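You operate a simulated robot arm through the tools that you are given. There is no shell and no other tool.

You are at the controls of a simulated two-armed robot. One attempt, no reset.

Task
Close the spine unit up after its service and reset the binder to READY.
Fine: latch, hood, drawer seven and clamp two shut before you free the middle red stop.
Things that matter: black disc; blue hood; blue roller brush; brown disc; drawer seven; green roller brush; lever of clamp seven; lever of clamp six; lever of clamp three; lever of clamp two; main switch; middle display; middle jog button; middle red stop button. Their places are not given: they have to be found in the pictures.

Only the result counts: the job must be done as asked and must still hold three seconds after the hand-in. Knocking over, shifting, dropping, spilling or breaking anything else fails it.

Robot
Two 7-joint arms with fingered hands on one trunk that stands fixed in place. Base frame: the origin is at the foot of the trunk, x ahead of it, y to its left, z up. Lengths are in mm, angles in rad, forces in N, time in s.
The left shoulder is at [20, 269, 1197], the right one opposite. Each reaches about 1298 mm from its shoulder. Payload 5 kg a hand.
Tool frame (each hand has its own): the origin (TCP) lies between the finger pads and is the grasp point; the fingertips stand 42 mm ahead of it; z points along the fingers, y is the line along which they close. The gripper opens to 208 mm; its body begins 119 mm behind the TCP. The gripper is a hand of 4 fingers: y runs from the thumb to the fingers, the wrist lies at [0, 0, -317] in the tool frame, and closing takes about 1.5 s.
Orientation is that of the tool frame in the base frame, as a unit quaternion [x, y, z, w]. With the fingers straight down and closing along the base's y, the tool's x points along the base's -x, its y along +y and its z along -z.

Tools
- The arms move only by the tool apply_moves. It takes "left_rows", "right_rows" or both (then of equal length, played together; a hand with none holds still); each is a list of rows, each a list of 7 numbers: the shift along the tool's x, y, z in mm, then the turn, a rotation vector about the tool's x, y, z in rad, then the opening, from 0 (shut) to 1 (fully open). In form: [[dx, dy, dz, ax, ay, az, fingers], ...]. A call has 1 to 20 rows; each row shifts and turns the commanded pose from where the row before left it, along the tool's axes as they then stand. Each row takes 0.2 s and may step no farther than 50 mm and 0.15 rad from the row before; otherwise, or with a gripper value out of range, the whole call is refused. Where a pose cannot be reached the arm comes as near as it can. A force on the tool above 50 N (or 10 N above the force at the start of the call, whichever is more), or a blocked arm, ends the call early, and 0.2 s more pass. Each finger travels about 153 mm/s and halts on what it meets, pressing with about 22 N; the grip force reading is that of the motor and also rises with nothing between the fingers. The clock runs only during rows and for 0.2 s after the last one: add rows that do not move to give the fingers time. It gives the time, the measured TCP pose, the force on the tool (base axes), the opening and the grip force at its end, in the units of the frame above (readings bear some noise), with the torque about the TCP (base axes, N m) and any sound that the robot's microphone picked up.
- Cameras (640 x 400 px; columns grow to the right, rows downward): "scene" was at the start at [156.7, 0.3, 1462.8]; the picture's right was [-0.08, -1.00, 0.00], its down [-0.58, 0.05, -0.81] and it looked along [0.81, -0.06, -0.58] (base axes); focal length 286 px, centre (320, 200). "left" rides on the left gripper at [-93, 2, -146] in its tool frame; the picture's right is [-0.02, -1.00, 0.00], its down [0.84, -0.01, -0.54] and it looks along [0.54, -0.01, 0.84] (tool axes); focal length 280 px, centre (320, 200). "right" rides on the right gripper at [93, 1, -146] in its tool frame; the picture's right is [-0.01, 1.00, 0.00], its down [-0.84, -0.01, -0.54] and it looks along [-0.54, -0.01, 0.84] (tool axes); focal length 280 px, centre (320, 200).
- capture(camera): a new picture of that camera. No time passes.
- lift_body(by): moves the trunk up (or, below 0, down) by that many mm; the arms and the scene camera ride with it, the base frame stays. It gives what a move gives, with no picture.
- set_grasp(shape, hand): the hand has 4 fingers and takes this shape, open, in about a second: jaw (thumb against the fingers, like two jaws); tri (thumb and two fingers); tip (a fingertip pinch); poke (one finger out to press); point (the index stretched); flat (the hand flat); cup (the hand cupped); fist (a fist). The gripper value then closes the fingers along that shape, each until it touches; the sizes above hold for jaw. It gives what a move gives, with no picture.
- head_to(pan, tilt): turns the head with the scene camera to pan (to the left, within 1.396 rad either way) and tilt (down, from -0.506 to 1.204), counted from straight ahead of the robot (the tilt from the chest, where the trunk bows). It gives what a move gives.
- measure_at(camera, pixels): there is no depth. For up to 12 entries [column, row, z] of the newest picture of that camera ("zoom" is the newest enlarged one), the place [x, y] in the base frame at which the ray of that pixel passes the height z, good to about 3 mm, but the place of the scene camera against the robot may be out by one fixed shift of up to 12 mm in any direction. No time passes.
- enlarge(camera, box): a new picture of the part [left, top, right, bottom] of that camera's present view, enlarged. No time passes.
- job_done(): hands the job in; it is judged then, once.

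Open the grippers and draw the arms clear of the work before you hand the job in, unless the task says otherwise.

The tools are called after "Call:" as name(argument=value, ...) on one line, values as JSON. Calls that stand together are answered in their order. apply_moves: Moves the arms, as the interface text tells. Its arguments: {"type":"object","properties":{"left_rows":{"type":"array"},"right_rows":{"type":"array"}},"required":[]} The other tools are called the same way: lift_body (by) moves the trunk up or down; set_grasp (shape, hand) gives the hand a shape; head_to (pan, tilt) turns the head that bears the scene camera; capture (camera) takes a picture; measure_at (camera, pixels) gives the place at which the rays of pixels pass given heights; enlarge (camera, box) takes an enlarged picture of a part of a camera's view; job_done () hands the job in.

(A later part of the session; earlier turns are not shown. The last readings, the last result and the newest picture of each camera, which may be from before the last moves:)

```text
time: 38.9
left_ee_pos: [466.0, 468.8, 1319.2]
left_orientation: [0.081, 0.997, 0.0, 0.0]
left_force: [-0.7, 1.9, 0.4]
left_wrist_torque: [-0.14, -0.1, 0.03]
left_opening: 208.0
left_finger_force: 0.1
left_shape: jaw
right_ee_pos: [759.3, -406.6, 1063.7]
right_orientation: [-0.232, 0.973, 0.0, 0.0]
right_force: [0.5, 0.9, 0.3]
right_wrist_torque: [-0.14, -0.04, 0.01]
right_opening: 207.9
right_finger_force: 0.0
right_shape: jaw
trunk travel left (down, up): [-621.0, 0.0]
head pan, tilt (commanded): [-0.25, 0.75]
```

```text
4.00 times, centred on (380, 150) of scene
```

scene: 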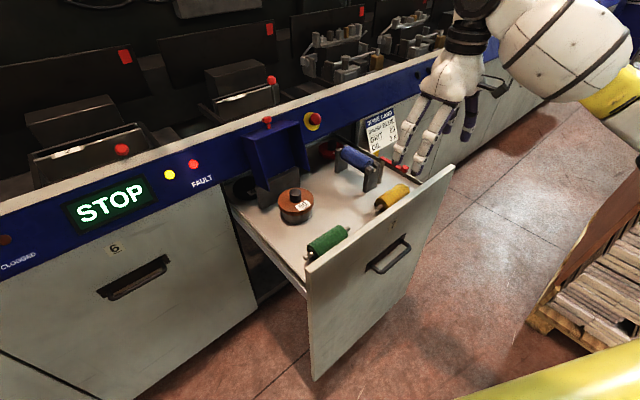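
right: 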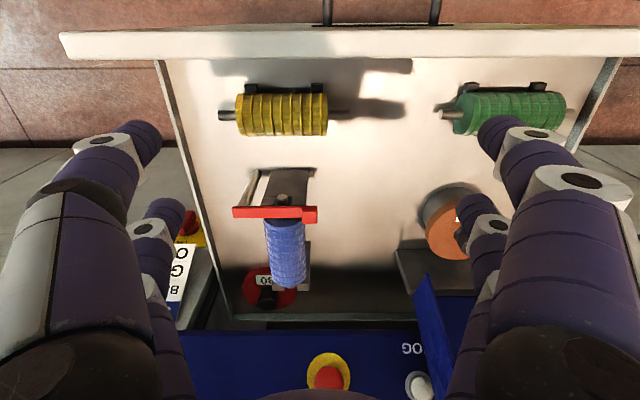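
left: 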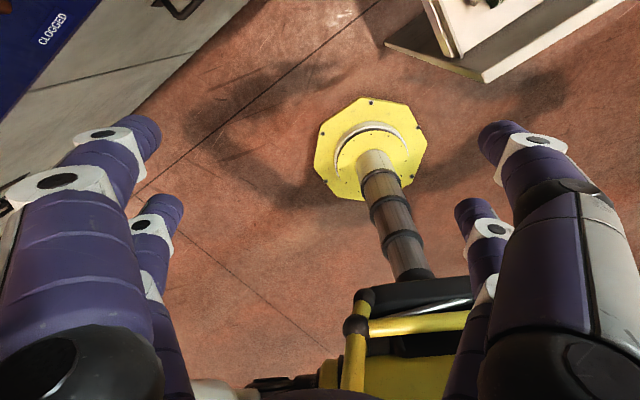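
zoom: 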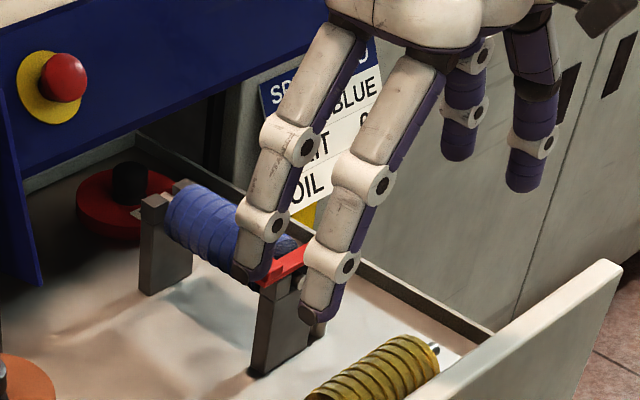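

The latch now lies squarely across the roller shaft. Next is the hood: I'll enlarge it again from the scene camera to determine its depth and hinge.

Call:
enlarge(camera="scene", box=[220, 105, 332, 205])

Call:
enlarge(camera="scene", box=[160, 100, 360, 225])

Call:
measure_at(camera="zoom", pixels=[[262, 115, 1085], [262, 115, 1060], [262, 115, 1035], [303, 129, 1085], [307, 280, 910], [307, 280, 935], [446, 215, 910], [446, 215, 935], [343, 62, 1100], [150, 131, 1050], [480, 10, 1050]])

```text
4.00 times, centred on (276, 155) of scene
```

zoom: 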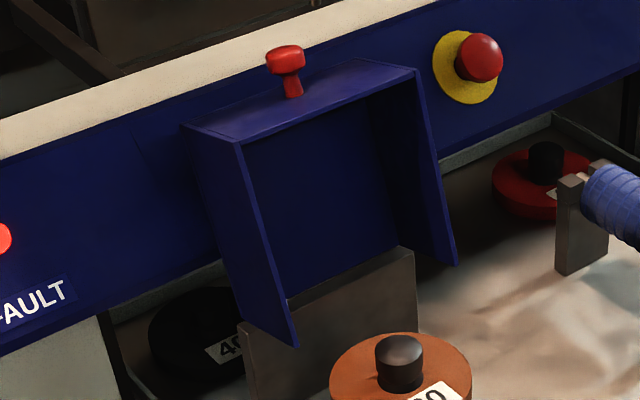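

```text
3.20 times, centred on (260, 162) of scene
```

zoom: 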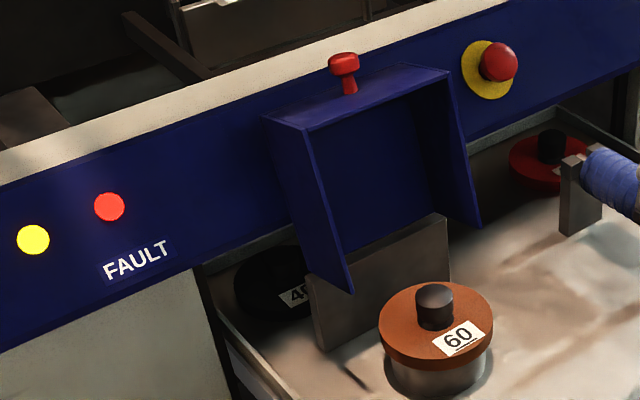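

```text
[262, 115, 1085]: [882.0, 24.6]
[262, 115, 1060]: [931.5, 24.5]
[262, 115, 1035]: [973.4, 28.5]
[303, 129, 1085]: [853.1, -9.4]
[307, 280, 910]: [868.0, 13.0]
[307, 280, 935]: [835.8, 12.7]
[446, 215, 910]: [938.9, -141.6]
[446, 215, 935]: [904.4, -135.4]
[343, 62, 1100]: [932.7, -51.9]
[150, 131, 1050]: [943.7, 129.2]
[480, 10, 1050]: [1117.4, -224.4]
```

The hood's hinge works out at about n≈785, z≈912 (top of the grey plate) with its knob head at about (932,-52,1100). I'd like a pinch on the knob, so I try the "tip" shape on the right hand and look at the geometry.

Call:
set_grasp(shape="tip", hand="right")

Call:
capture(camera="right")

Call:
enlarge(camera="scene", box=[320, 20, 480, 160])

```text
time: 39.8
left_ee_pos: [468.9, 468.5, 1318.9]
left_orientation: [0.083, 0.997, 0.0, 0.0]
left_force: [-0.4, 0.0, -0.3]
left_wrist_torque: [0.03, -0.01, -0.02]
left_opening: 207.9
left_finger_force: 0.0
left_shape: jaw
right_ee_pos: [759.5, -406.5, 1063.6]
right_orientation: [-0.232, 0.973, 0.0, 0.0]
right_force: [0.2, 0.9, 0.2]
right_wrist_torque: [-0.03, 0.02, 0.0]
right_opening: 208.0
right_finger_force: 0.0
right_shape: tip
trunk travel left (down, up): [-621.0, 0.0]
head pan, tilt (commanded): [-0.25, 0.75]
```

```text
taken
```

right: 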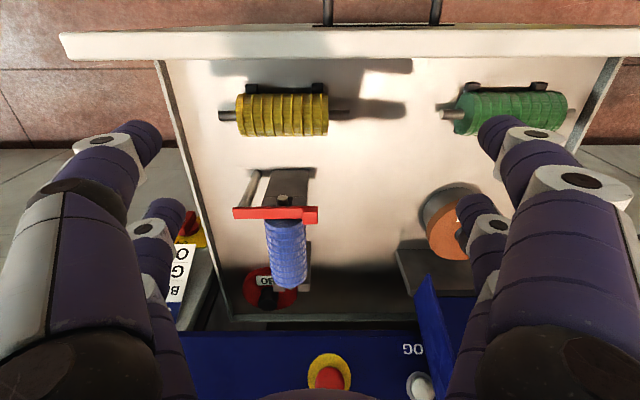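

```text
2.86 times, centred on (400, 90) of scene
```

zoom: 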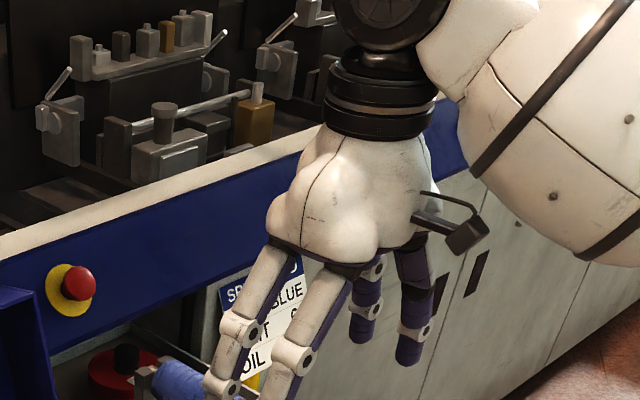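

"Tip" looks like jaw when open; I'll close it partway to see which fingers come together.

Call:
apply_moves(right_rows=[[0, 0, -10, 0, 0, 0, 0.1], [0, 0, 0, 0, 0, 0, 0.1], [0, 0, 0, 0, 0, 0, 0.1], [0, 0, 0, 0, 0, 0, 0.1], [0, 0, 0, 0, 0, 0, 0.1], [0, 0, 0, 0, 0, 0, 0.1], [0, 0, 0, 0, 0, 0, 0.1]])

Call:
capture(camera="right")

Call:
enlarge(camera="scene", box=[320, 20, 480, 160])

```text
time: 41.4
left_ee_pos: [468.5, 467.2, 1319.5]
left_orientation: [0.083, 0.997, 0.0, 0.0]
left_force: [0.5, 0.2, -0.2]
left_wrist_torque: [-0.04, 0.03, -0.02]
left_opening: 207.8
left_finger_force: 0.1
left_shape: jaw
right_ee_pos: [758.5, -405.9, 1071.8]
right_orientation: [-0.231, 0.973, 0.0, 0.0]
right_force: [0.2, 0.7, -0.3]
right_wrist_torque: [0.0, 0.01, 0.03]
right_opening: 21.5
right_finger_force: 0.1
right_shape: tip
trunk travel left (down, up): [-621.0, 0.0]
head pan, tilt (commanded): [-0.25, 0.75]
```

```text
taken
```

right: 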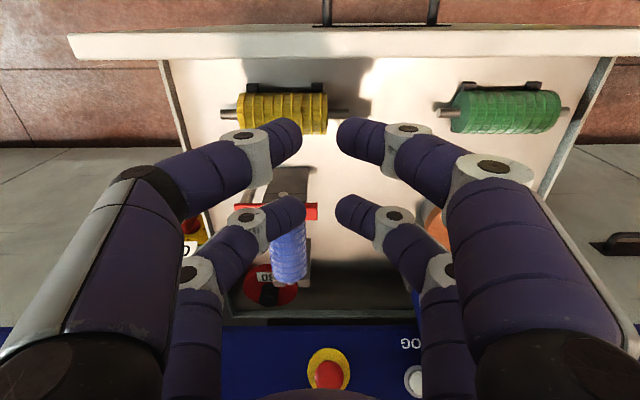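

```text
2.86 times, centred on (400, 90) of scene
```

zoom: 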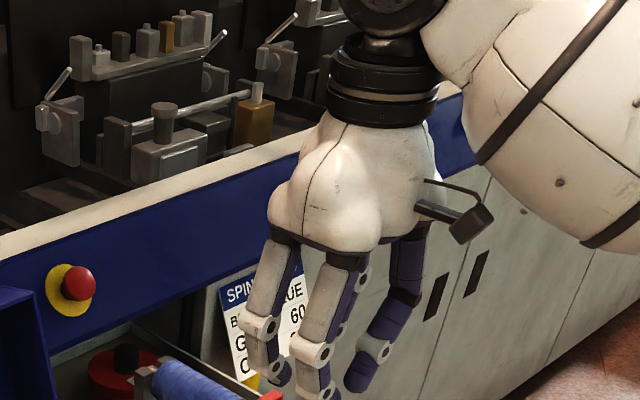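

Pairs of fingers oppose each other 66 mm apart, so I can pinch the knob with the far pair (TCP 33 mm nearer than the knob). I raise the hand, open to about 75 mm and move above the knob.

Call:
apply_moves(right_rows=[[0, 0, -40, 0, 0, 0, 0.36], [0, 0, -40, 0, 0, 0, 0.36], [0, 0, -40, 0, 0, 0, 0.36], [-30, 29.6, 0, 0, 0, 0, 0.36], [-30, 29.6, 0, 0, 0, 0, 0.36], [-30, 29.6, 0, 0, 0, 0, 0.36], [-30, 29.6, 0, 0, 0, 0, 0.36], [-30, 29.6, 0, 0, 0, 0, 0.36], [-30, 29.6, 0, 0, 0, 0, 0.36], [-30, 29.6, 0, 0, 0, 0, 0.36], [-30, 29.6, 0, 0, 0, 0, 0.36], [0, 0, 0, 0, 0, 0, 0.36]])

Call:
capture(camera="right")

Call:
capture(camera="scene")

```text
time: 44.0
left_ee_pos: [468.5, 464.9, 1320.0]
left_orientation: [0.084, 0.997, 0.001, 0.0]
left_force: [0.8, -1.2, 0.0]
left_wrist_torque: [0.19, 0.04, 0.02]
left_opening: 208.0
left_finger_force: 0.2
left_shape: jaw
right_ee_pos: [869.1, -89.4, 1196.0]
right_orientation: [-0.231, 0.973, 0.001, 0.0]
right_force: [-0.1, -2.0, 0.1]
right_wrist_torque: [0.23, 0.03, -0.03]
right_opening: 74.9
right_finger_force: 0.0
right_shape: tip
trunk travel left (down, up): [-621.0, 0.0]
head pan, tilt (commanded): [-0.25, 0.75]
```

```text
taken
```

right: 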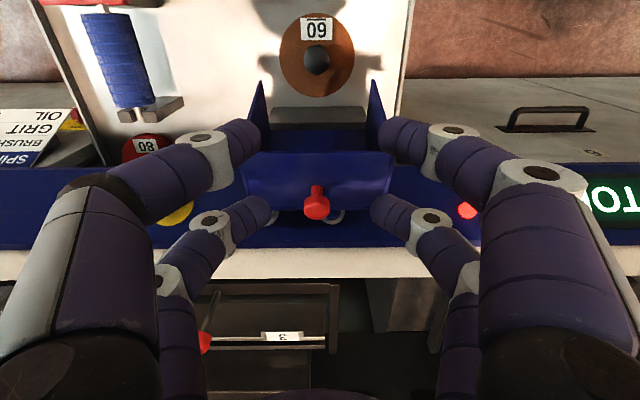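

```text
taken
```

scene: 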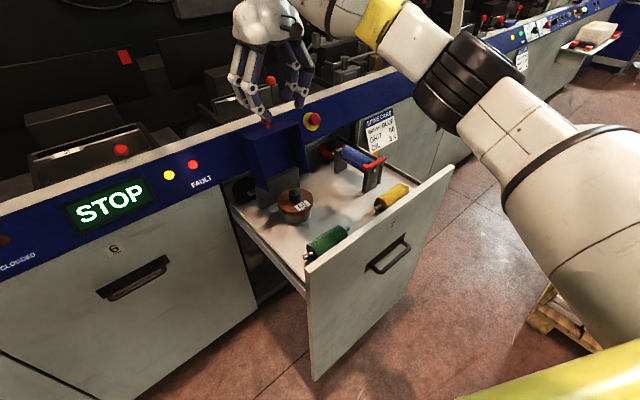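

The knob head is seen at (317,207) between the far fingertips. I measure its position from this calibrated camera at plausible heights.

Call:
measure_at(camera="right", pixels=[[317, 207, 1090], [317, 207, 1100], [317, 207, 1110], [317, 187, 1070], [250, 155, 1080], [390, 152, 1080], [243, 193, 1060], [388, 190, 1060], [317, 60, 903], [317, 60, 895], [320, 249, 1050], [320, 276, 1050]])

Call:
enlarge(camera="right", box=[240, 130, 400, 230])

```text
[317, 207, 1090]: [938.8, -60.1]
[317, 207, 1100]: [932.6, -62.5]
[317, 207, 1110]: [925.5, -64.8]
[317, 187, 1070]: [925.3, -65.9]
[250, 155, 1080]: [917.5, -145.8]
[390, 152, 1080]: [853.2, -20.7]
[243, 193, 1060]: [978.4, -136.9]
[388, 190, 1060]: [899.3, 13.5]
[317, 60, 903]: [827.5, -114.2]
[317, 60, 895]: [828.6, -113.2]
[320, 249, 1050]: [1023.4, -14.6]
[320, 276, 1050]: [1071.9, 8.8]
```

```text
4.00 times, centred on (320, 180) of right
```

zoom: 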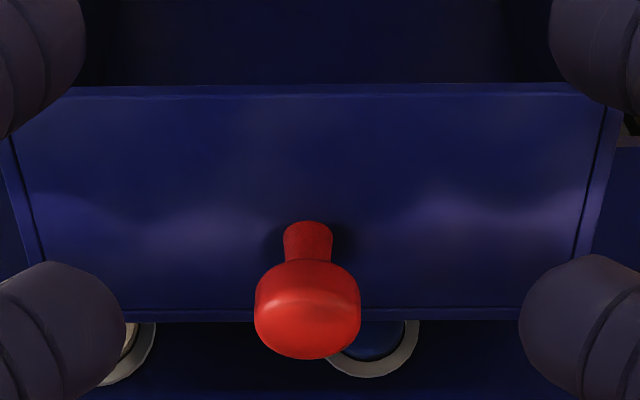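

The right camera puts the knob at about n=804,u=477 (z≈1100). Two buttons peek out on the rail behind the hood: a white-ringed white one and a blue one. I align over the knob and lower to 1155.

Call:
apply_moves(right_rows=[[-18, -2.5, 0, 0, 0, 0, 0.36], [-18, -2.5, 20, 0, 0, 0, 0.36], [0, 0, 20, 0, 0, 0, 0.36], [0, 0, 0, 0, 0, 0, 0.36]])

Call:
capture(camera="right")

Call:
enlarge(camera="right", box=[240, 150, 400, 250])

Call:
enlarge(camera="scene", box=[200, 20, 360, 160])

```text
time: 45.0
left_ee_pos: [467.2, 467.5, 1318.8]
left_orientation: [0.083, 0.997, -0.001, 0.0]
left_force: [0.2, 0.8, -0.1]
left_wrist_torque: [-0.08, -0.04, 0.08]
left_opening: 207.9
left_finger_force: 0.1
left_shape: jaw
right_ee_pos: [901.6, -73.5, 1154.3]
right_orientation: [-0.233, 0.973, 0.0, -0.001]
right_force: [0.1, -0.1, 0.2]
right_wrist_torque: [-0.09, 0.03, 0.02]
right_opening: 74.9
right_finger_force: 0.0
right_shape: tip
trunk travel left (down, up): [-621.0, 0.0]
head pan, tilt (commanded): [-0.25, 0.75]
```

```text
taken
```

right: 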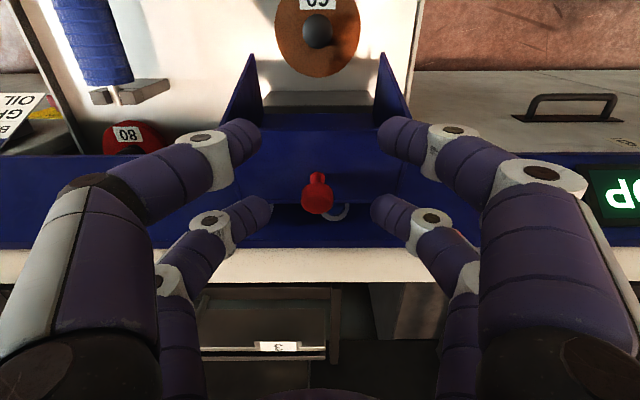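

```text
4.00 times, centred on (320, 200) of right
```

zoom: 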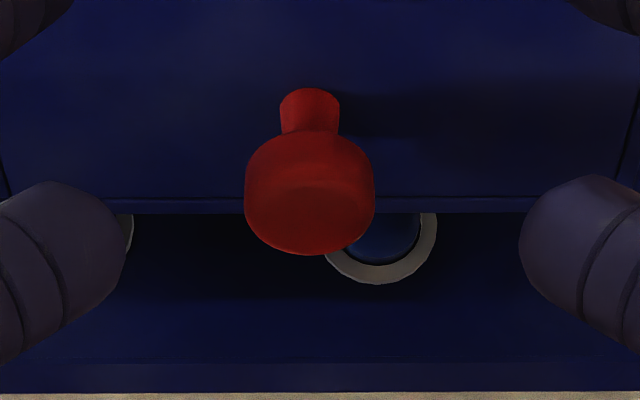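

```text
2.86 times, centred on (280, 90) of scene
```

zoom: 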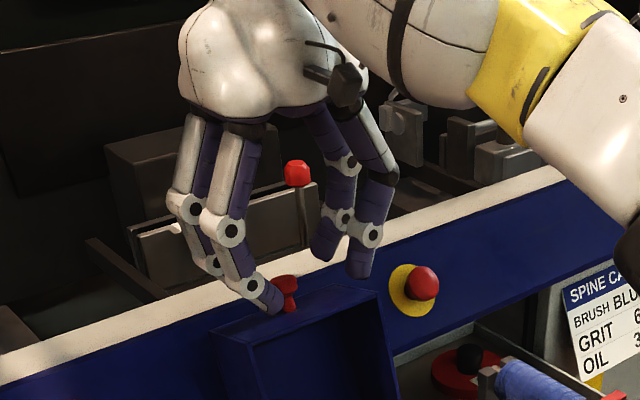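

I measure the knob again in this closer view to fix its height.

Call:
measure_at(camera="right", pixels=[[317.5, 198, 1080], [317.5, 198, 1090], [317.5, 198, 1100], [317.5, 198, 1110]])

```text
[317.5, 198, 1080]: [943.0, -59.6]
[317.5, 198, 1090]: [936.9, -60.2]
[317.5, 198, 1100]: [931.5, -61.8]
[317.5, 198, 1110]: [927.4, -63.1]
```

The knob head is at n≈803,u≈476,z≈1102. I descend 24 mm with a 3 mm correction to the right, then close on it.

Call:
apply_moves(right_rows=[[0, -3, 12, 0, 0, 0, 0.36], [0, 0, 13, 0, 0, 0, 0.36], [0, 0, 0, 0, 0, 0, 0.36]])

Call:
capture(camera="right")

Call:
enlarge(camera="scene", box=[220, 60, 340, 160])

```text
time: 45.8
left_ee_pos: [467.0, 467.7, 1319.0]
left_orientation: [0.083, 0.997, 0.0, 0.0]
left_force: [0.3, 0.0, -0.4]
left_wrist_torque: [0.0, -0.01, 0.03]
left_opening: 208.0
left_finger_force: 0.0
left_shape: jaw
right_ee_pos: [902.6, -79.0, 1129.2]
right_orientation: [-0.232, 0.973, 0.0, 0.0]
right_force: [-0.6, -0.1, 0.0]
right_wrist_torque: [-0.04, -0.04, 0.02]
right_opening: 74.9
right_finger_force: 0.0
right_shape: tip
trunk travel left (down, up): [-621.0, 0.0]
head pan, tilt (commanded): [-0.25, 0.75]
```

```text
taken
```

right: 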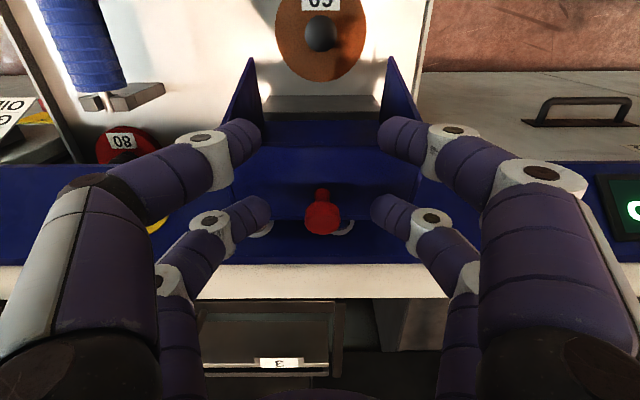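

```text
4.00 times, centred on (280, 110) of scene
```

zoom: 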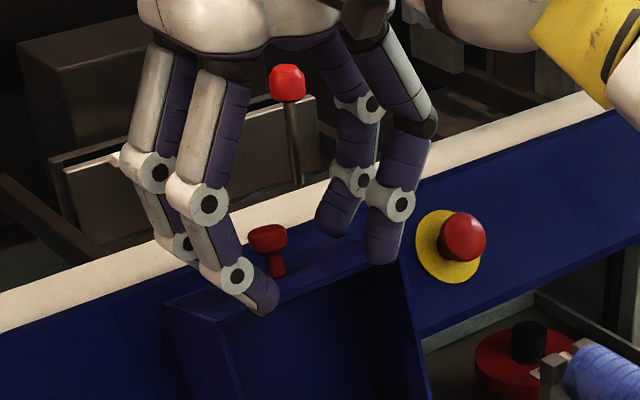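

The knob (322,217) is level with the far pair's tips. I close the fingers on it.

Call:
apply_moves(right_rows=[[0, 0, 0, 0, 0, 0, 0.0], [0, 0, 0, 0, 0, 0, 0.0], [0, 0, 0, 0, 0, 0, 0.0], [0, 0, 0, 0, 0, 0, 0.0], [0, 0, 0, 0, 0, 0, 0.0]])

Call:
capture(camera="right")

Call:
enlarge(camera="right", box=[240, 150, 400, 250])

```text
time: 47.0
left_ee_pos: [467.7, 468.3, 1319.4]
left_orientation: [0.083, 0.997, 0.0, -0.001]
left_force: [-0.1, 0.0, 0.3]
left_wrist_torque: [0.01, 0.0, 0.0]
left_opening: 207.9
left_finger_force: 0.1
left_shape: jaw
right_ee_pos: [902.6, -78.8, 1128.9]
right_orientation: [-0.232, 0.973, -0.001, 0.0]
right_force: [-2.0, -0.9, -2.5]
right_wrist_torque: [-0.06, 0.15, 0.0]
right_opening: 0.3
right_finger_force: 22.4
right_shape: tip
trunk travel left (down, up): [-621.0, 0.0]
head pan, tilt (commanded): [-0.25, 0.75]
```

```text
taken
```

right: 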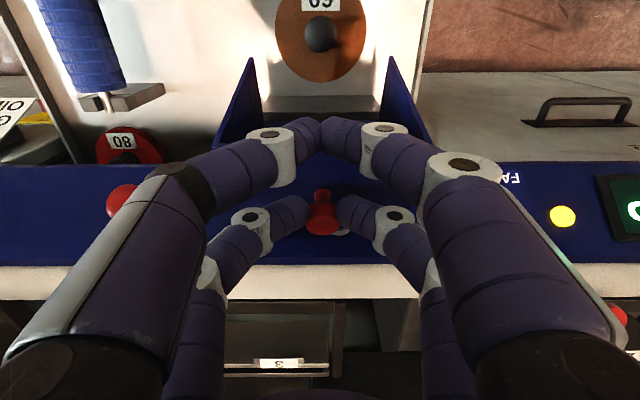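

```text
4.00 times, centred on (320, 200) of right
```

zoom: 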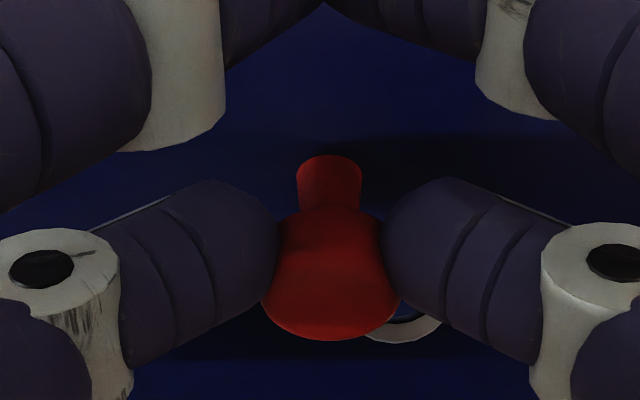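

The tips hold the knob's neck under its head. I now pull it along the hinge arc, the first 30° in small steps, checking the force.

Call:
apply_moves(right_rows=[[16, 0, 0, 0, 0, 0, 0], [16.1, 0, 0.4, 0, 0, 0, 0], [15.8, 0, 2, 0, 0, 0, 0], [15.8, 0, 3.1, 0, 0, 0, 0], [0, 0, 0, 0, 0, 0, 0]])

Call:
capture(camera="right")

Call:
enlarge(camera="scene", box=[200, 60, 340, 200])

```text
time: 48.2
left_ee_pos: [467.2, 467.8, 1319.2]
left_orientation: [0.083, 0.997, 0.0, 0.0]
left_force: [0.5, 0.0, 0.6]
left_wrist_torque: [-0.06, 0.01, 0.01]
left_opening: 207.7
left_finger_force: 0.0
left_shape: jaw
right_ee_pos: [843.0, -107.9, 1124.6]
right_orientation: [-0.232, 0.973, 0.001, 0.001]
right_force: [-0.4, -3.8, 19.0]
right_wrist_torque: [0.22, -0.73, -0.08]
right_opening: 0.0
right_finger_force: 21.4
right_shape: tip
trunk travel left (down, up): [-621.0, 0.0]
head pan, tilt (commanded): [-0.25, 0.75]
```

```text
taken
```

right: 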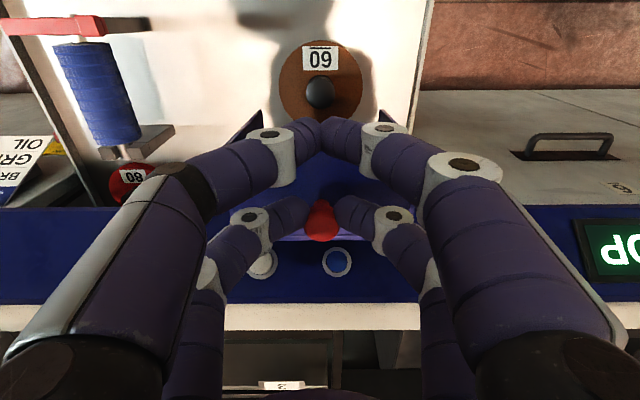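

```text
2.86 times, centred on (270, 130) of scene
```

zoom: 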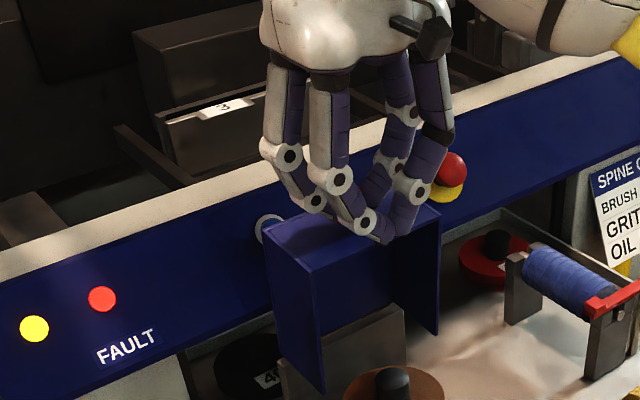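

The hood follows (now upright), but there is +19 N upward on the tool, so my arc is slightly low. I raise 5 mm and check the force.

Call:
apply_moves(right_rows=[[0, 0, -5, 0, 0, 0, 0], [0, 0, 0, 0, 0, 0, 0]])

```text
time: 48.8
left_ee_pos: [468.3, 466.7, 1318.9]
left_orientation: [0.082, 0.997, -0.001, 0.0]
left_force: [0.6, 0.2, -0.6]
left_wrist_torque: [0.01, 0.01, 0.0]
left_opening: 207.9
left_finger_force: 0.1
left_shape: jaw
right_ee_pos: [844.1, -106.7, 1125.3]
right_orientation: [-0.232, 0.973, 0.0, -0.001]
right_force: [1.5, -1.4, -2.3]
right_wrist_torque: [-0.05, -0.1, -0.04]
right_opening: 0.0
right_finger_force: 22.0
right_shape: tip
trunk travel left (down, up): [-621.0, 0.0]
head pan, tilt (commanded): [-0.25, 0.75]
```

Force is back near zero; the refit hinge is n≈780. I continue the arc another 20°.

Call:
apply_moves(right_rows=[[15.2, 0, 4.5, 0, 0, 0, 0], [15.3, 0, 5.2, 0, 0, 0, 0], [14.2, 0, 7, 0, 0, 0, 0], [14.1, 0, 7.7, 0, 0, 0, 0], [0, 0, 0, 0, 0, 0, 0]])

Call:
enlarge(camera="scene", box=[200, 60, 340, 200])

```text
time: 50.0
left_ee_pos: [467.1, 468.0, 1319.7]
left_orientation: [0.083, 0.997, 0.0, 0.0]
left_force: [0.7, -0.8, 0.2]
left_wrist_torque: [-0.04, -0.03, 0.02]
left_opening: 207.8
left_finger_force: 0.1
left_shape: jaw
right_ee_pos: [792.8, -135.0, 1103.2]
right_orientation: [-0.232, 0.973, 0.0, 0.001]
right_force: [-0.9, -2.3, 5.1]
right_wrist_torque: [0.07, -0.24, -0.03]
right_opening: 0.0
right_finger_force: 22.0
right_shape: tip
trunk travel left (down, up): [-621.0, 0.0]
head pan, tilt (commanded): [-0.25, 0.75]
```

```text
2.86 times, centred on (270, 130) of scene
```

zoom: 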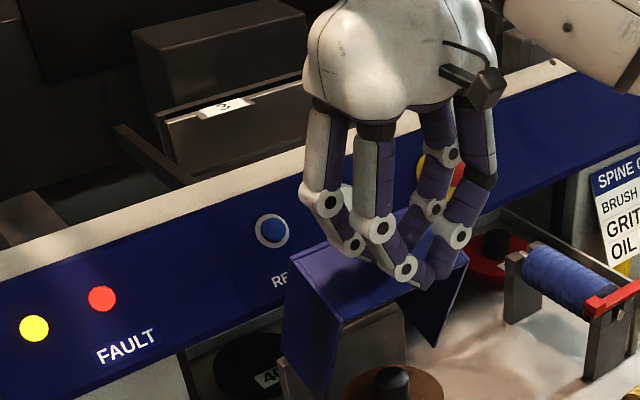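

The hood is coming down and reveals a blue RE(SET) button on the rail. I continue the arc another 20°.

Call:
apply_moves(right_rows=[[12.6, 0, 9.5, 0, 0, 0, 0], [12.5, 0, 10.5, 0, 0, 0, 0], [10.8, 0, 11.6, 0, 0, 0, 0], [10.6, 0, 12.4, 0, 0, 0, 0], [0, 0, 0, 0, 0, 0, 0]])

Call:
enlarge(camera="scene", box=[200, 80, 360, 220])

```text
time: 51.2
left_ee_pos: [467.2, 468.5, 1318.4]
left_orientation: [0.082, 0.997, 0.001, 0.0]
left_force: [0.3, -0.2, 0.2]
left_wrist_torque: [-0.02, 0.05, 0.03]
left_opening: 207.9
left_finger_force: 0.0
left_shape: jaw
right_ee_pos: [750.5, -154.2, 1058.6]
right_orientation: [-0.232, 0.973, 0.001, -0.001]
right_force: [0.2, 0.1, -1.2]
right_wrist_torque: [-0.03, -0.11, -0.01]
right_opening: 0.1
right_finger_force: 21.1
right_shape: tip
trunk travel left (down, up): [-621.0, 0.0]
head pan, tilt (commanded): [-0.25, 0.75]
```

```text
2.86 times, centred on (280, 150) of scene
```

zoom: 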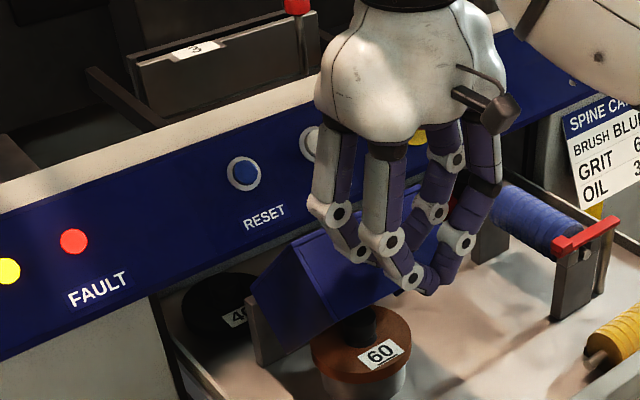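

The RESET label is readable now. The hood is halfway down with low force; I continue the arc.

Call:
apply_moves(right_rows=[[8.8, 0, 13.4, 0, 0, 0, 0], [8, 0, 14, 0, 0, 0, 0], [6.4, 0, 14.7, 0, 0, 0, 0], [5.4, 0, 15.1, 0, 0, 0, 0], [0, 0, 0, 0, 0, 0, 0]])

Call:
enlarge(camera="scene", box=[200, 80, 360, 220])

```text
time: 52.4
left_ee_pos: [468.5, 468.0, 1319.0]
left_orientation: [0.083, 0.997, 0.0, 0.0]
left_force: [-1.0, -1.0, -0.5]
left_wrist_torque: [-0.02, 0.01, -0.03]
left_opening: 207.8
left_finger_force: 0.1
left_shape: jaw
right_ee_pos: [726.1, -164.8, 1001.9]
right_orientation: [-0.232, 0.973, -0.001, 0.0]
right_force: [0.2, -0.3, -1.7]
right_wrist_torque: [-0.03, -0.02, -0.03]
right_opening: 0.1
right_finger_force: 22.0
right_shape: tip
trunk travel left (down, up): [-621.0, 0.0]
head pan, tilt (commanded): [-0.25, 0.75]
```

```text
2.86 times, centred on (280, 150) of scene
```

zoom: 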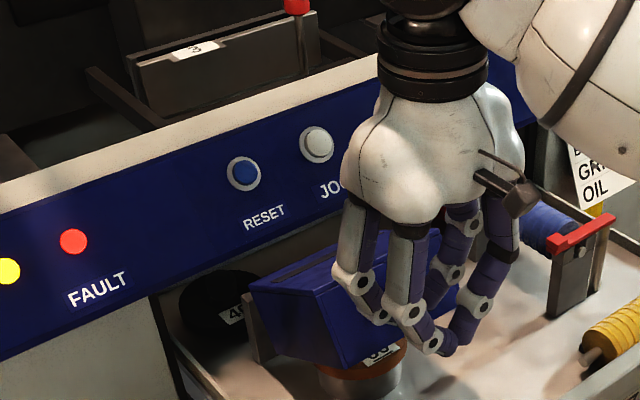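

Hood is nearly down over the disc. I continue the last part more gently until contact.

Call:
apply_moves(right_rows=[[3.6, 0, 15.6, 0, 0, 0, 0], [2.9, 0, 15.9, 0, 0, 0, 0], [0.9, 0, 16, 0, 0, 0, 0], [0, 0, 10, 0, 0, 0, 0], [0, 0, 0, 0, 0, 0, 0]])

Call:
enlarge(camera="scene", box=[200, 80, 360, 220])

Call:
capture(camera="right")

```text
time: 53.6
left_ee_pos: [467.2, 468.2, 1318.9]
left_orientation: [0.082, 0.997, 0.0, -0.001]
left_force: [-0.3, -0.5, 0.2]
left_wrist_torque: [-0.01, -0.01, -0.02]
left_opening: 207.8
left_finger_force: 0.1
left_shape: jaw
right_ee_pos: [720.5, -169.6, 942.1]
right_orientation: [-0.233, 0.973, 0.001, 0.0]
right_force: [-2.5, -1.4, -1.4]
right_wrist_torque: [-0.07, 0.08, 0.04]
right_opening: 0.0
right_finger_force: 22.3
right_shape: tip
trunk travel left (down, up): [-621.0, 0.0]
head pan, tilt (commanded): [-0.25, 0.75]
```

```text
2.86 times, centred on (280, 150) of scene
```

zoom: 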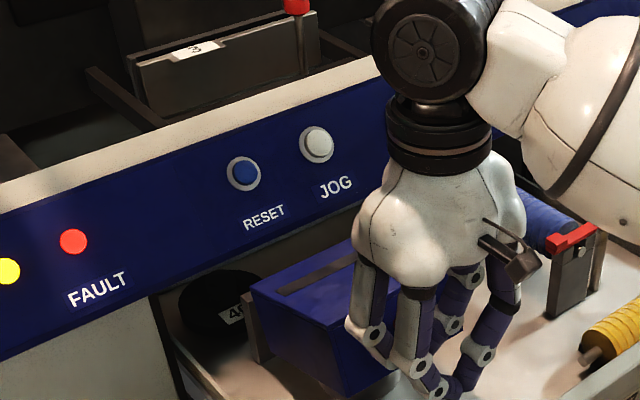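

```text
taken
```

right: 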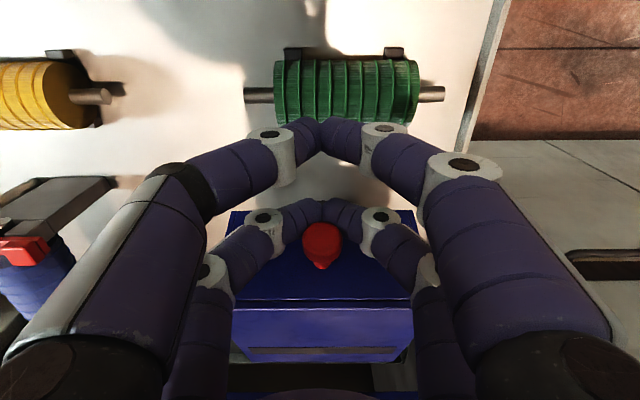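

The hood is almost shut but the knob appears to have slipped up from between the tips (knob at (321,243)). I'll open slightly, rise straight up, and inspect.

Call:
apply_moves(right_rows=[[0, 0, 0, 0, 0, 0, 0.4], [0, 0, 0, 0, 0, 0, 0.4], [0, 0, 0, 0, 0, 0, 0.4], [0, 0, -30, 0, 0, 0, 0.4], [0, 0, -40, 0, 0, 0, 0.4], [0, 0, -40, 0, 0, 0, 0.4], [0, 0, 0, 0, 0, 0, 0.4]])

Call:
capture(camera="right")

Call:
enlarge(camera="scene", box=[200, 80, 360, 220])

```text
time: 55.2
left_ee_pos: [468.0, 467.0, 1318.5]
left_orientation: [0.082, 0.997, 0.0, 0.0]
left_force: [1.0, -1.2, 0.2]
left_wrist_torque: [0.03, 0.05, -0.02]
left_opening: 207.9
left_finger_force: 0.1
left_shape: jaw
right_ee_pos: [722.0, -168.9, 1054.3]
right_orientation: [-0.232, 0.973, 0.001, -0.001]
right_force: [0.3, -0.5, -0.7]
right_wrist_torque: [0.04, 0.03, -0.03]
right_opening: 83.0
right_finger_force: 0.0
right_shape: tip
trunk travel left (down, up): [-621.0, 0.0]
head pan, tilt (commanded): [-0.25, 0.75]
```

```text
taken
```

right: 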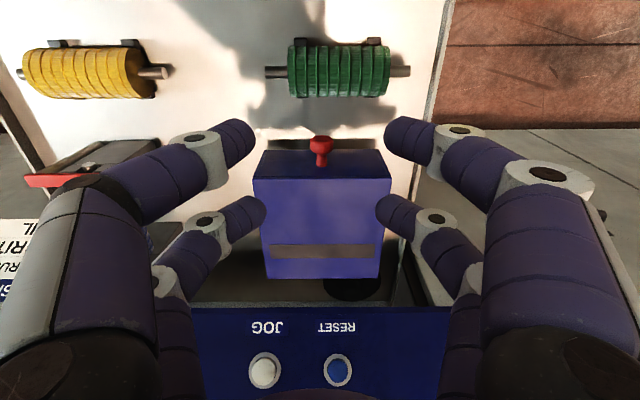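

```text
2.86 times, centred on (280, 150) of scene
```

zoom: 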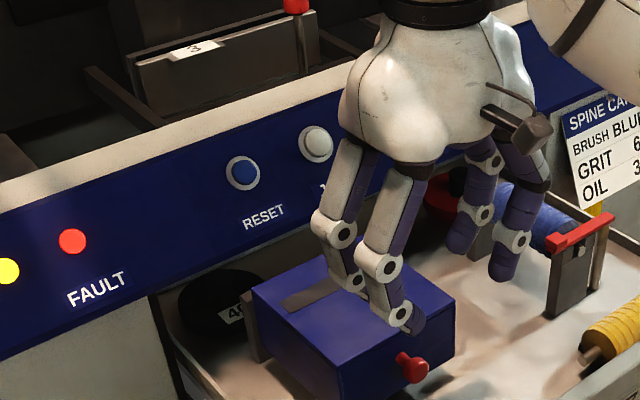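

The hood looks down. I check levelness by measuring the widths of its top's front and rear edges at the same height.

Call:
enlarge(camera="right", box=[230, 120, 410, 290])

Call:
measure_at(camera="right", pixels=[[254, 178, 915], [391, 178, 915], [266, 278, 915], [381, 278, 915], [320, 140, 880], [320, 140, 870]])

```text
2.35 times, centred on (320, 205) of right
```

zoom: 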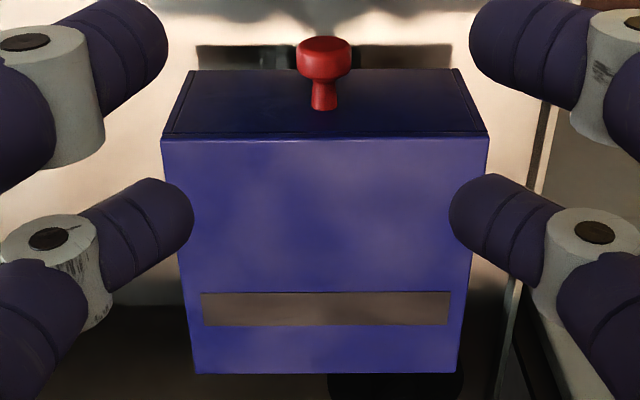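

```text
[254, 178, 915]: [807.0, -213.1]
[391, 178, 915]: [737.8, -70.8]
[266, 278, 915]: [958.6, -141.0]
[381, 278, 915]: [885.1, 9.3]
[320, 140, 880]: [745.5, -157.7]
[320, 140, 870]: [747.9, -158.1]
```

The hood spans n≈625–792 with its top nearly level (closed or within a few mm). To be sure, I'll close the fingers and press gently down on the front part of its top.

Call:
apply_moves(right_rows=[[0, 0, 0, 0, 0, 0, 0], [-35, 0, 0, 0, 0, 0, 0], [-35, 0, 0, 0, 0, 0, 0], [-35, 0, 0, 0, 0, 0, 0], [0, 0, 30, 0, 0, 0, 0], [0, 0, 30, 0, 0, 0, 0], [0, 0, 15, 0, 0, 0, 0], [0, 0, 8, 0, 0, 0, 0], [0, 0, 0, 0, 0, 0, 0]])

Call:
capture(camera="right")

```text
time: 57.2
left_ee_pos: [468.0, 466.6, 1318.4]
left_orientation: [0.083, 0.997, -0.001, 0.0]
left_force: [-0.6, -0.7, 1.4]
left_wrist_torque: [0.02, 0.0, 0.01]
left_opening: 207.9
left_finger_force: 0.0
left_shape: jaw
right_ee_pos: [812.4, -122.1, 972.2]
right_orientation: [-0.232, 0.973, 0.0, 0.0]
right_force: [-0.4, 0.3, -0.2]
right_wrist_torque: [-0.02, 0.01, 0.04]
right_opening: 0.1
right_finger_force: 22.3
right_shape: tip
trunk travel left (down, up): [-621.0, 0.0]
head pan, tilt (commanded): [-0.25, 0.75]
```

```text
taken
```

right: 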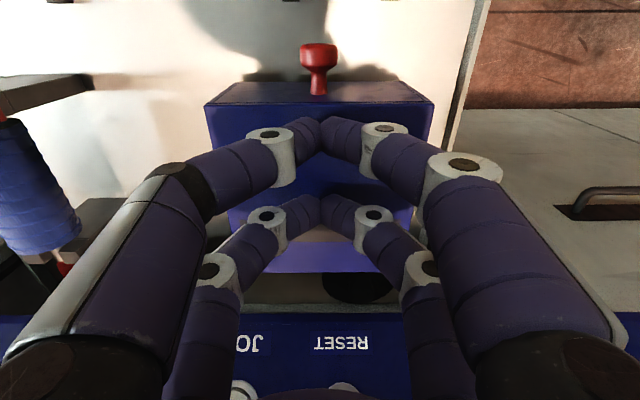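

Tips are near z≈930 just above the hood top; I keep lowering in small steps until I feel contact.

Call:
apply_moves(right_rows=[[0, 0, 6, 0, 0, 0, 0], [0, 0, 5, 0, 0, 0, 0], [0, 0, 4, 0, 0, 0, 0], [0, 0, 0, 0, 0, 0, 0]])

```text
time: 58.0
left_ee_pos: [467.3, 468.4, 1318.2]
left_orientation: [0.083, 0.997, -0.001, -0.001]
left_force: [0.5, -0.5, -1.1]
left_wrist_torque: [0.03, 0.15, -0.02]
left_opening: 207.7
left_finger_force: 0.0
left_shape: jaw
right_ee_pos: [815.0, -121.4, 966.9]
right_orientation: [-0.232, 0.973, 0.002, 0.005]
right_force: [0.9, 2.2, 21.8]
right_wrist_torque: [-0.26, 0.69, -0.07]
right_opening: 0.0
right_finger_force: 22.0
right_shape: tip
trunk travel left (down, up): [-621.0, 0.0]
head pan, tilt (commanded): [-0.25, 0.75]
stopped in row 3 (right hand): the force on the tool passed its limit at 55 N (the readings are from after the stop); the commanded pose is now the measured one
```

Contact came firm (55 N, no give) so the hood is against its stop. I raise the hand off and look at the hood from the scene.

Call:
apply_moves(right_rows=[[0, 0, -20, 0, 0, 0, 0], [0, 0, -40, 0, 0, 0, 0], [0, 0, -40, 0, 0, 0, 0], [30, -35, 0, 0, 0, 0, 0], [30, -35, 0, 0, 0, 0, 0], [30, -35, 0, 0, 0, 0, 0], [30, -35, 0, 0, 0, 0, 0], [30, -35, 0, 0, 0, 0, 0]])

Call:
capture(camera="scene")

Call:
enlarge(camera="scene", box=[200, 100, 360, 240])

Call:
capture(camera="right")

```text
time: 59.8
left_ee_pos: [467.4, 466.8, 1320.2]
left_orientation: [0.083, 0.997, 0.001, 0.001]
left_force: [0.3, -1.1, 0.5]
left_wrist_torque: [0.19, -0.04, 0.01]
left_opening: 207.9
left_finger_force: 0.1
left_shape: jaw
right_ee_pos: [755.9, -346.9, 1064.7]
right_orientation: [-0.232, 0.973, 0.002, 0.002]
right_force: [0.6, -0.3, 0.1]
right_wrist_torque: [0.09, 0.01, -0.01]
right_opening: 0.0
right_finger_force: 21.9
right_shape: tip
trunk travel left (down, up): [-621.0, 0.0]
head pan, tilt (commanded): [-0.25, 0.75]
```

```text
taken
```

scene: 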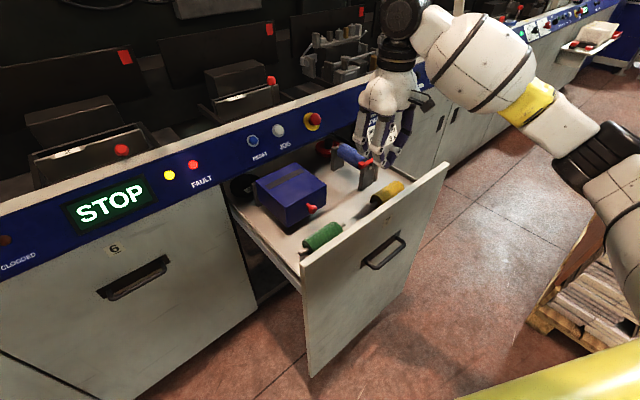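

```text
2.86 times, centred on (280, 170) of scene
```

zoom: 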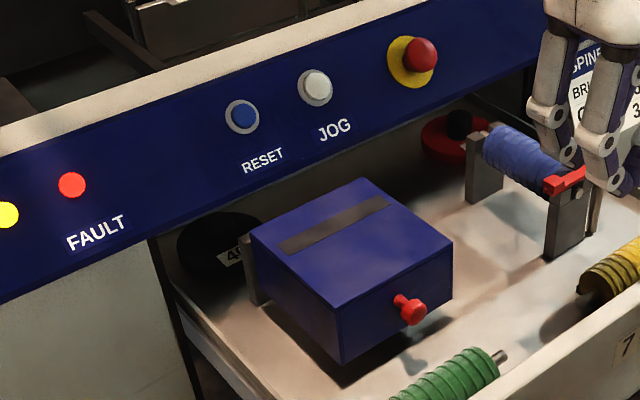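

```text
taken
```

right: 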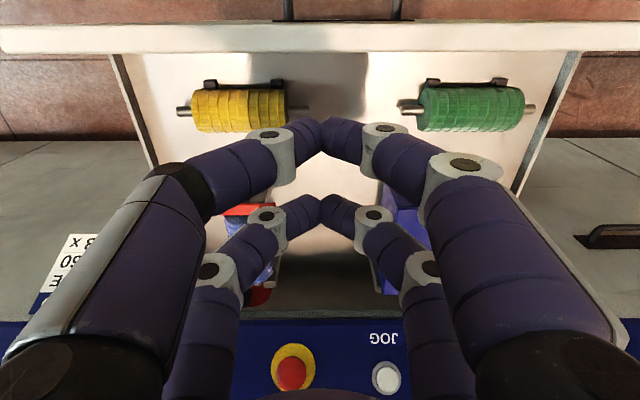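

The hood is down flat over the disc, and latch is across the shaft. Next the drawer: I'll back the right hand out over the drawer front, pitch it 45° toward the machine with fingers closed, and come down in front of the panel.

Call:
apply_moves(right_rows=[[43.5, 16, 0, 0, 0, 0, 0], [43.5, 16, 0, 0, 0, 0, 0], [43.5, 16, 0, 0, 0, 0, 0], [43.5, 16, 0, 0, 0, 0, 0], [43.5, 16, 0, 0, 0, 0, 0], [0, 0, 0, 0, -0.15, 0, 0], [0, 0, 0, 0, -0.15, 0, 0], [0, 0, 0, 0, -0.15, 0, 0], [0, 0, 0, 0, -0.15, 0, 0], [0, 0, 0, 0, -0.15, 0, 0], [0, 0, 0, 0, -0.035, 0, 0], [0, 0, 0, 0, 0, 0, 0]])

Call:
capture(camera="scene")

Call:
capture(camera="right")

```text
time: 62.4
left_ee_pos: [467.1, 467.5, 1319.0]
left_orientation: [0.083, 0.997, 0.0, 0.0]
left_force: [-1.3, -0.4, -0.5]
left_wrist_torque: [0.04, -0.03, -0.02]
left_opening: 207.9
left_finger_force: 0.1
left_shape: jaw
right_ee_pos: [568.5, -386.6, 1066.8]
right_orientation: [-0.215, 0.897, 0.092, 0.375]
right_force: [0.8, -0.3, 0.3]
right_wrist_torque: [0.01, -0.03, 0.04]
right_opening: 0.2
right_finger_force: 22.5
right_shape: tip
right hand out of reach, approached as far as the arm can: row 9, 10, 11
trunk travel left (down, up): [-621.0, 0.0]
head pan, tilt (commanded): [-0.25, 0.75]
```

```text
taken
```

scene: 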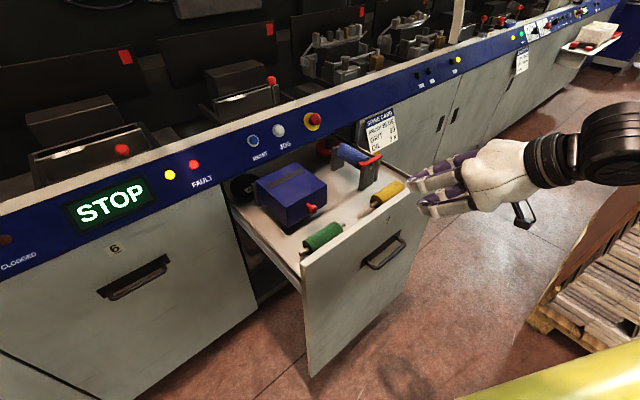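

```text
taken
```

right: 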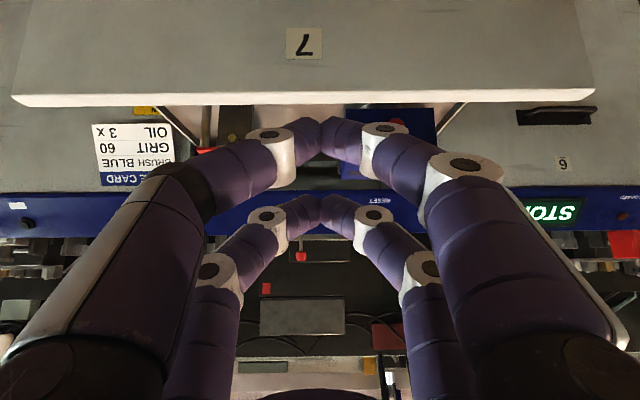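

The hand is pitched 44° but the arm could not fold all the way (it stopped at n≈333,u≈601). I measure the panel's top strip from here before descending in front of it.

Call:
measure_at(camera="right", pixels=[[250, 93, 925], [250, 93, 935], [400, 91, 925], [400, 91, 935], [250, 104, 925], [250, 104, 935]])

Call:
enlarge(camera="right", box=[200, 60, 360, 160])

```text
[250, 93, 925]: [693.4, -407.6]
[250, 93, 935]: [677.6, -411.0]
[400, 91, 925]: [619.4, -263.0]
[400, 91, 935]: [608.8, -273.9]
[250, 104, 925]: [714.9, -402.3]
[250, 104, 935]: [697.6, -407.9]
```

```text
4.00 times, centred on (280, 110) of right
```

zoom: 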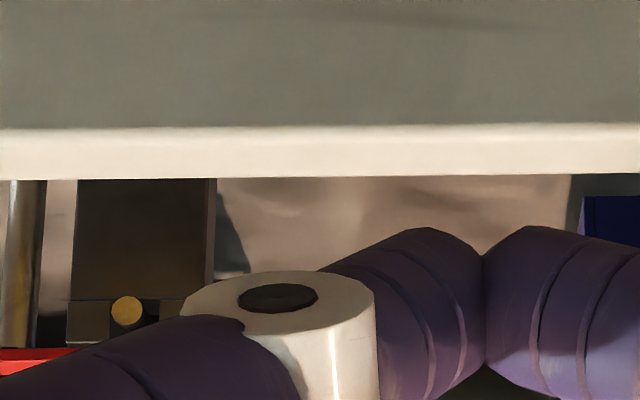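

The panel's outer face is now at about n≈425. I descend to z≈890 in front of it with u≈600.

Call:
apply_moves(right_rows=[[18.4, -5.8, 31.1, 0, 0, 0, 0], [18.4, -5.8, 31.1, 0, 0, 0, 0], [18.4, -5.8, 31.1, 0, 0, 0, 0], [18.4, -5.8, 31.1, 0, 0, 0, 0], [18.4, -5.8, 31.1, 0, 0, 0, 0], [0, 0, 0, 0, 0, 0, 0]])

Call:
capture(camera="scene")

Call:
capture(camera="right")

```text
time: 63.8
left_ee_pos: [466.5, 468.7, 1320.0]
left_orientation: [0.082, 0.997, -0.002, 0.0]
left_force: [0.4, -0.3, -0.3]
left_wrist_torque: [-0.02, -0.12, 0.03]
left_opening: 207.8
left_finger_force: 0.0
left_shape: jaw
right_ee_pos: [623.6, -391.3, 890.9]
right_orientation: [-0.215, 0.897, 0.091, 0.376]
right_force: [-0.7, -0.2, 0.5]
right_wrist_torque: [-0.07, 0.02, -0.01]
right_opening: 0.1
right_finger_force: 21.9
right_shape: tip
trunk travel left (down, up): [-621.0, 0.0]
head pan, tilt (commanded): [-0.25, 0.75]
```

```text
taken
```

scene: 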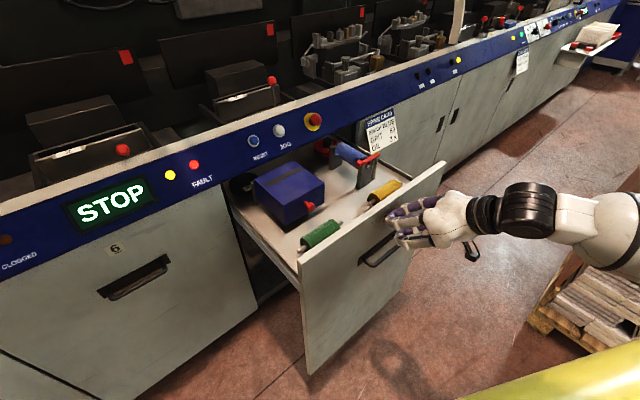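

```text
taken
```

right: 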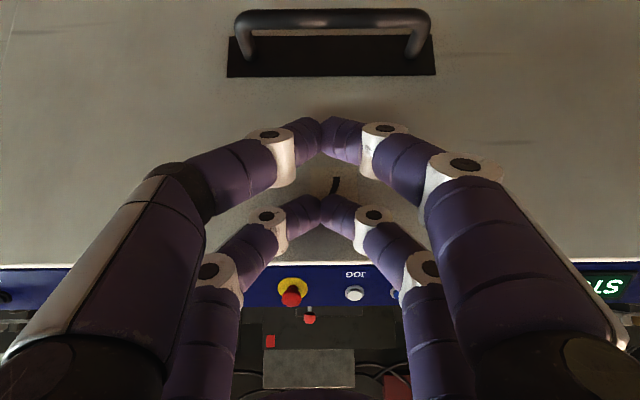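

The fingertips are touching the panel (TCP n≈380) and the drawer slides easily. Before pushing it home I check that the card and main switch at the right are outside the panel's path.

Call:
enlarge(camera="scene", box=[310, 90, 470, 190])

Call:
measure_at(camera="scene", pixels=[[362, 121, 960], [362, 121, 930], [395, 109, 960], [395, 109, 930], [372, 155, 900], [372, 155, 870], [402, 143, 900], [402, 143, 870], [445, 163, 930], [298, 258, 930]])

```text
4.00 times, centred on (390, 140) of scene
```

zoom: 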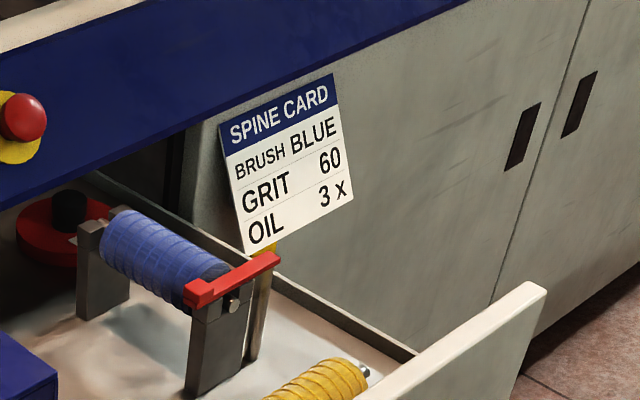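

```text
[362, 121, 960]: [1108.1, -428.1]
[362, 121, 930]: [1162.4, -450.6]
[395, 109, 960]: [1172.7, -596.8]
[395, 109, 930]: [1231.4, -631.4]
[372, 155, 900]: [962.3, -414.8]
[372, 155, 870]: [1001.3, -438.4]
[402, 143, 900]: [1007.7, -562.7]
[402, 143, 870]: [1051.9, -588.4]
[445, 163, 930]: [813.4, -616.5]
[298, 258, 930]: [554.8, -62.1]
```

By combining both cameras, the card's left edge is at u≈968, well right of the panel's right edge (u≈925), so the path is clear. I push the drawer in along n, 150 mm first.

Call:
apply_moves(right_rows=[[-14, 0, 14, 0, 0, 0, 0], [-21.2, 0, 21.2, 0, 0, 0, 0], [-21.2, 0, 21.2, 0, 0, 0, 0], [-21.2, 0, 21.2, 0, 0, 0, 0], [-21.2, 0, 21.2, 0, 0, 0, 0]])

Call:
capture(camera="scene")

```text
time: 65.0
left_ee_pos: [468.6, 469.3, 1318.8]
left_orientation: [0.083, 0.997, -0.001, 0.0]
left_force: [1.2, -0.1, -0.2]
left_wrist_torque: [-0.02, 0.11, -0.01]
left_opening: 207.9
left_finger_force: 0.0
left_shape: jaw
right_ee_pos: [748.3, -330.7, 894.7]
right_orientation: [-0.214, 0.898, 0.09, 0.375]
right_force: [-0.3, -0.7, 0.3]
right_wrist_torque: [0.01, -0.03, 0.03]
right_opening: 0.0
right_finger_force: 22.1
right_shape: tip
trunk travel left (down, up): [-621.0, 0.0]
head pan, tilt (commanded): [-0.25, 0.75]
```

```text
taken
```

scene: 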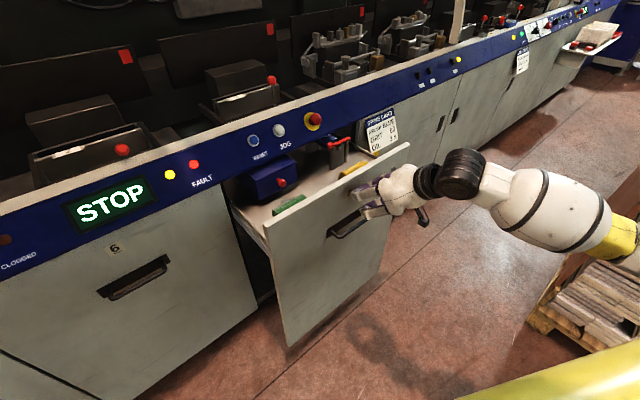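

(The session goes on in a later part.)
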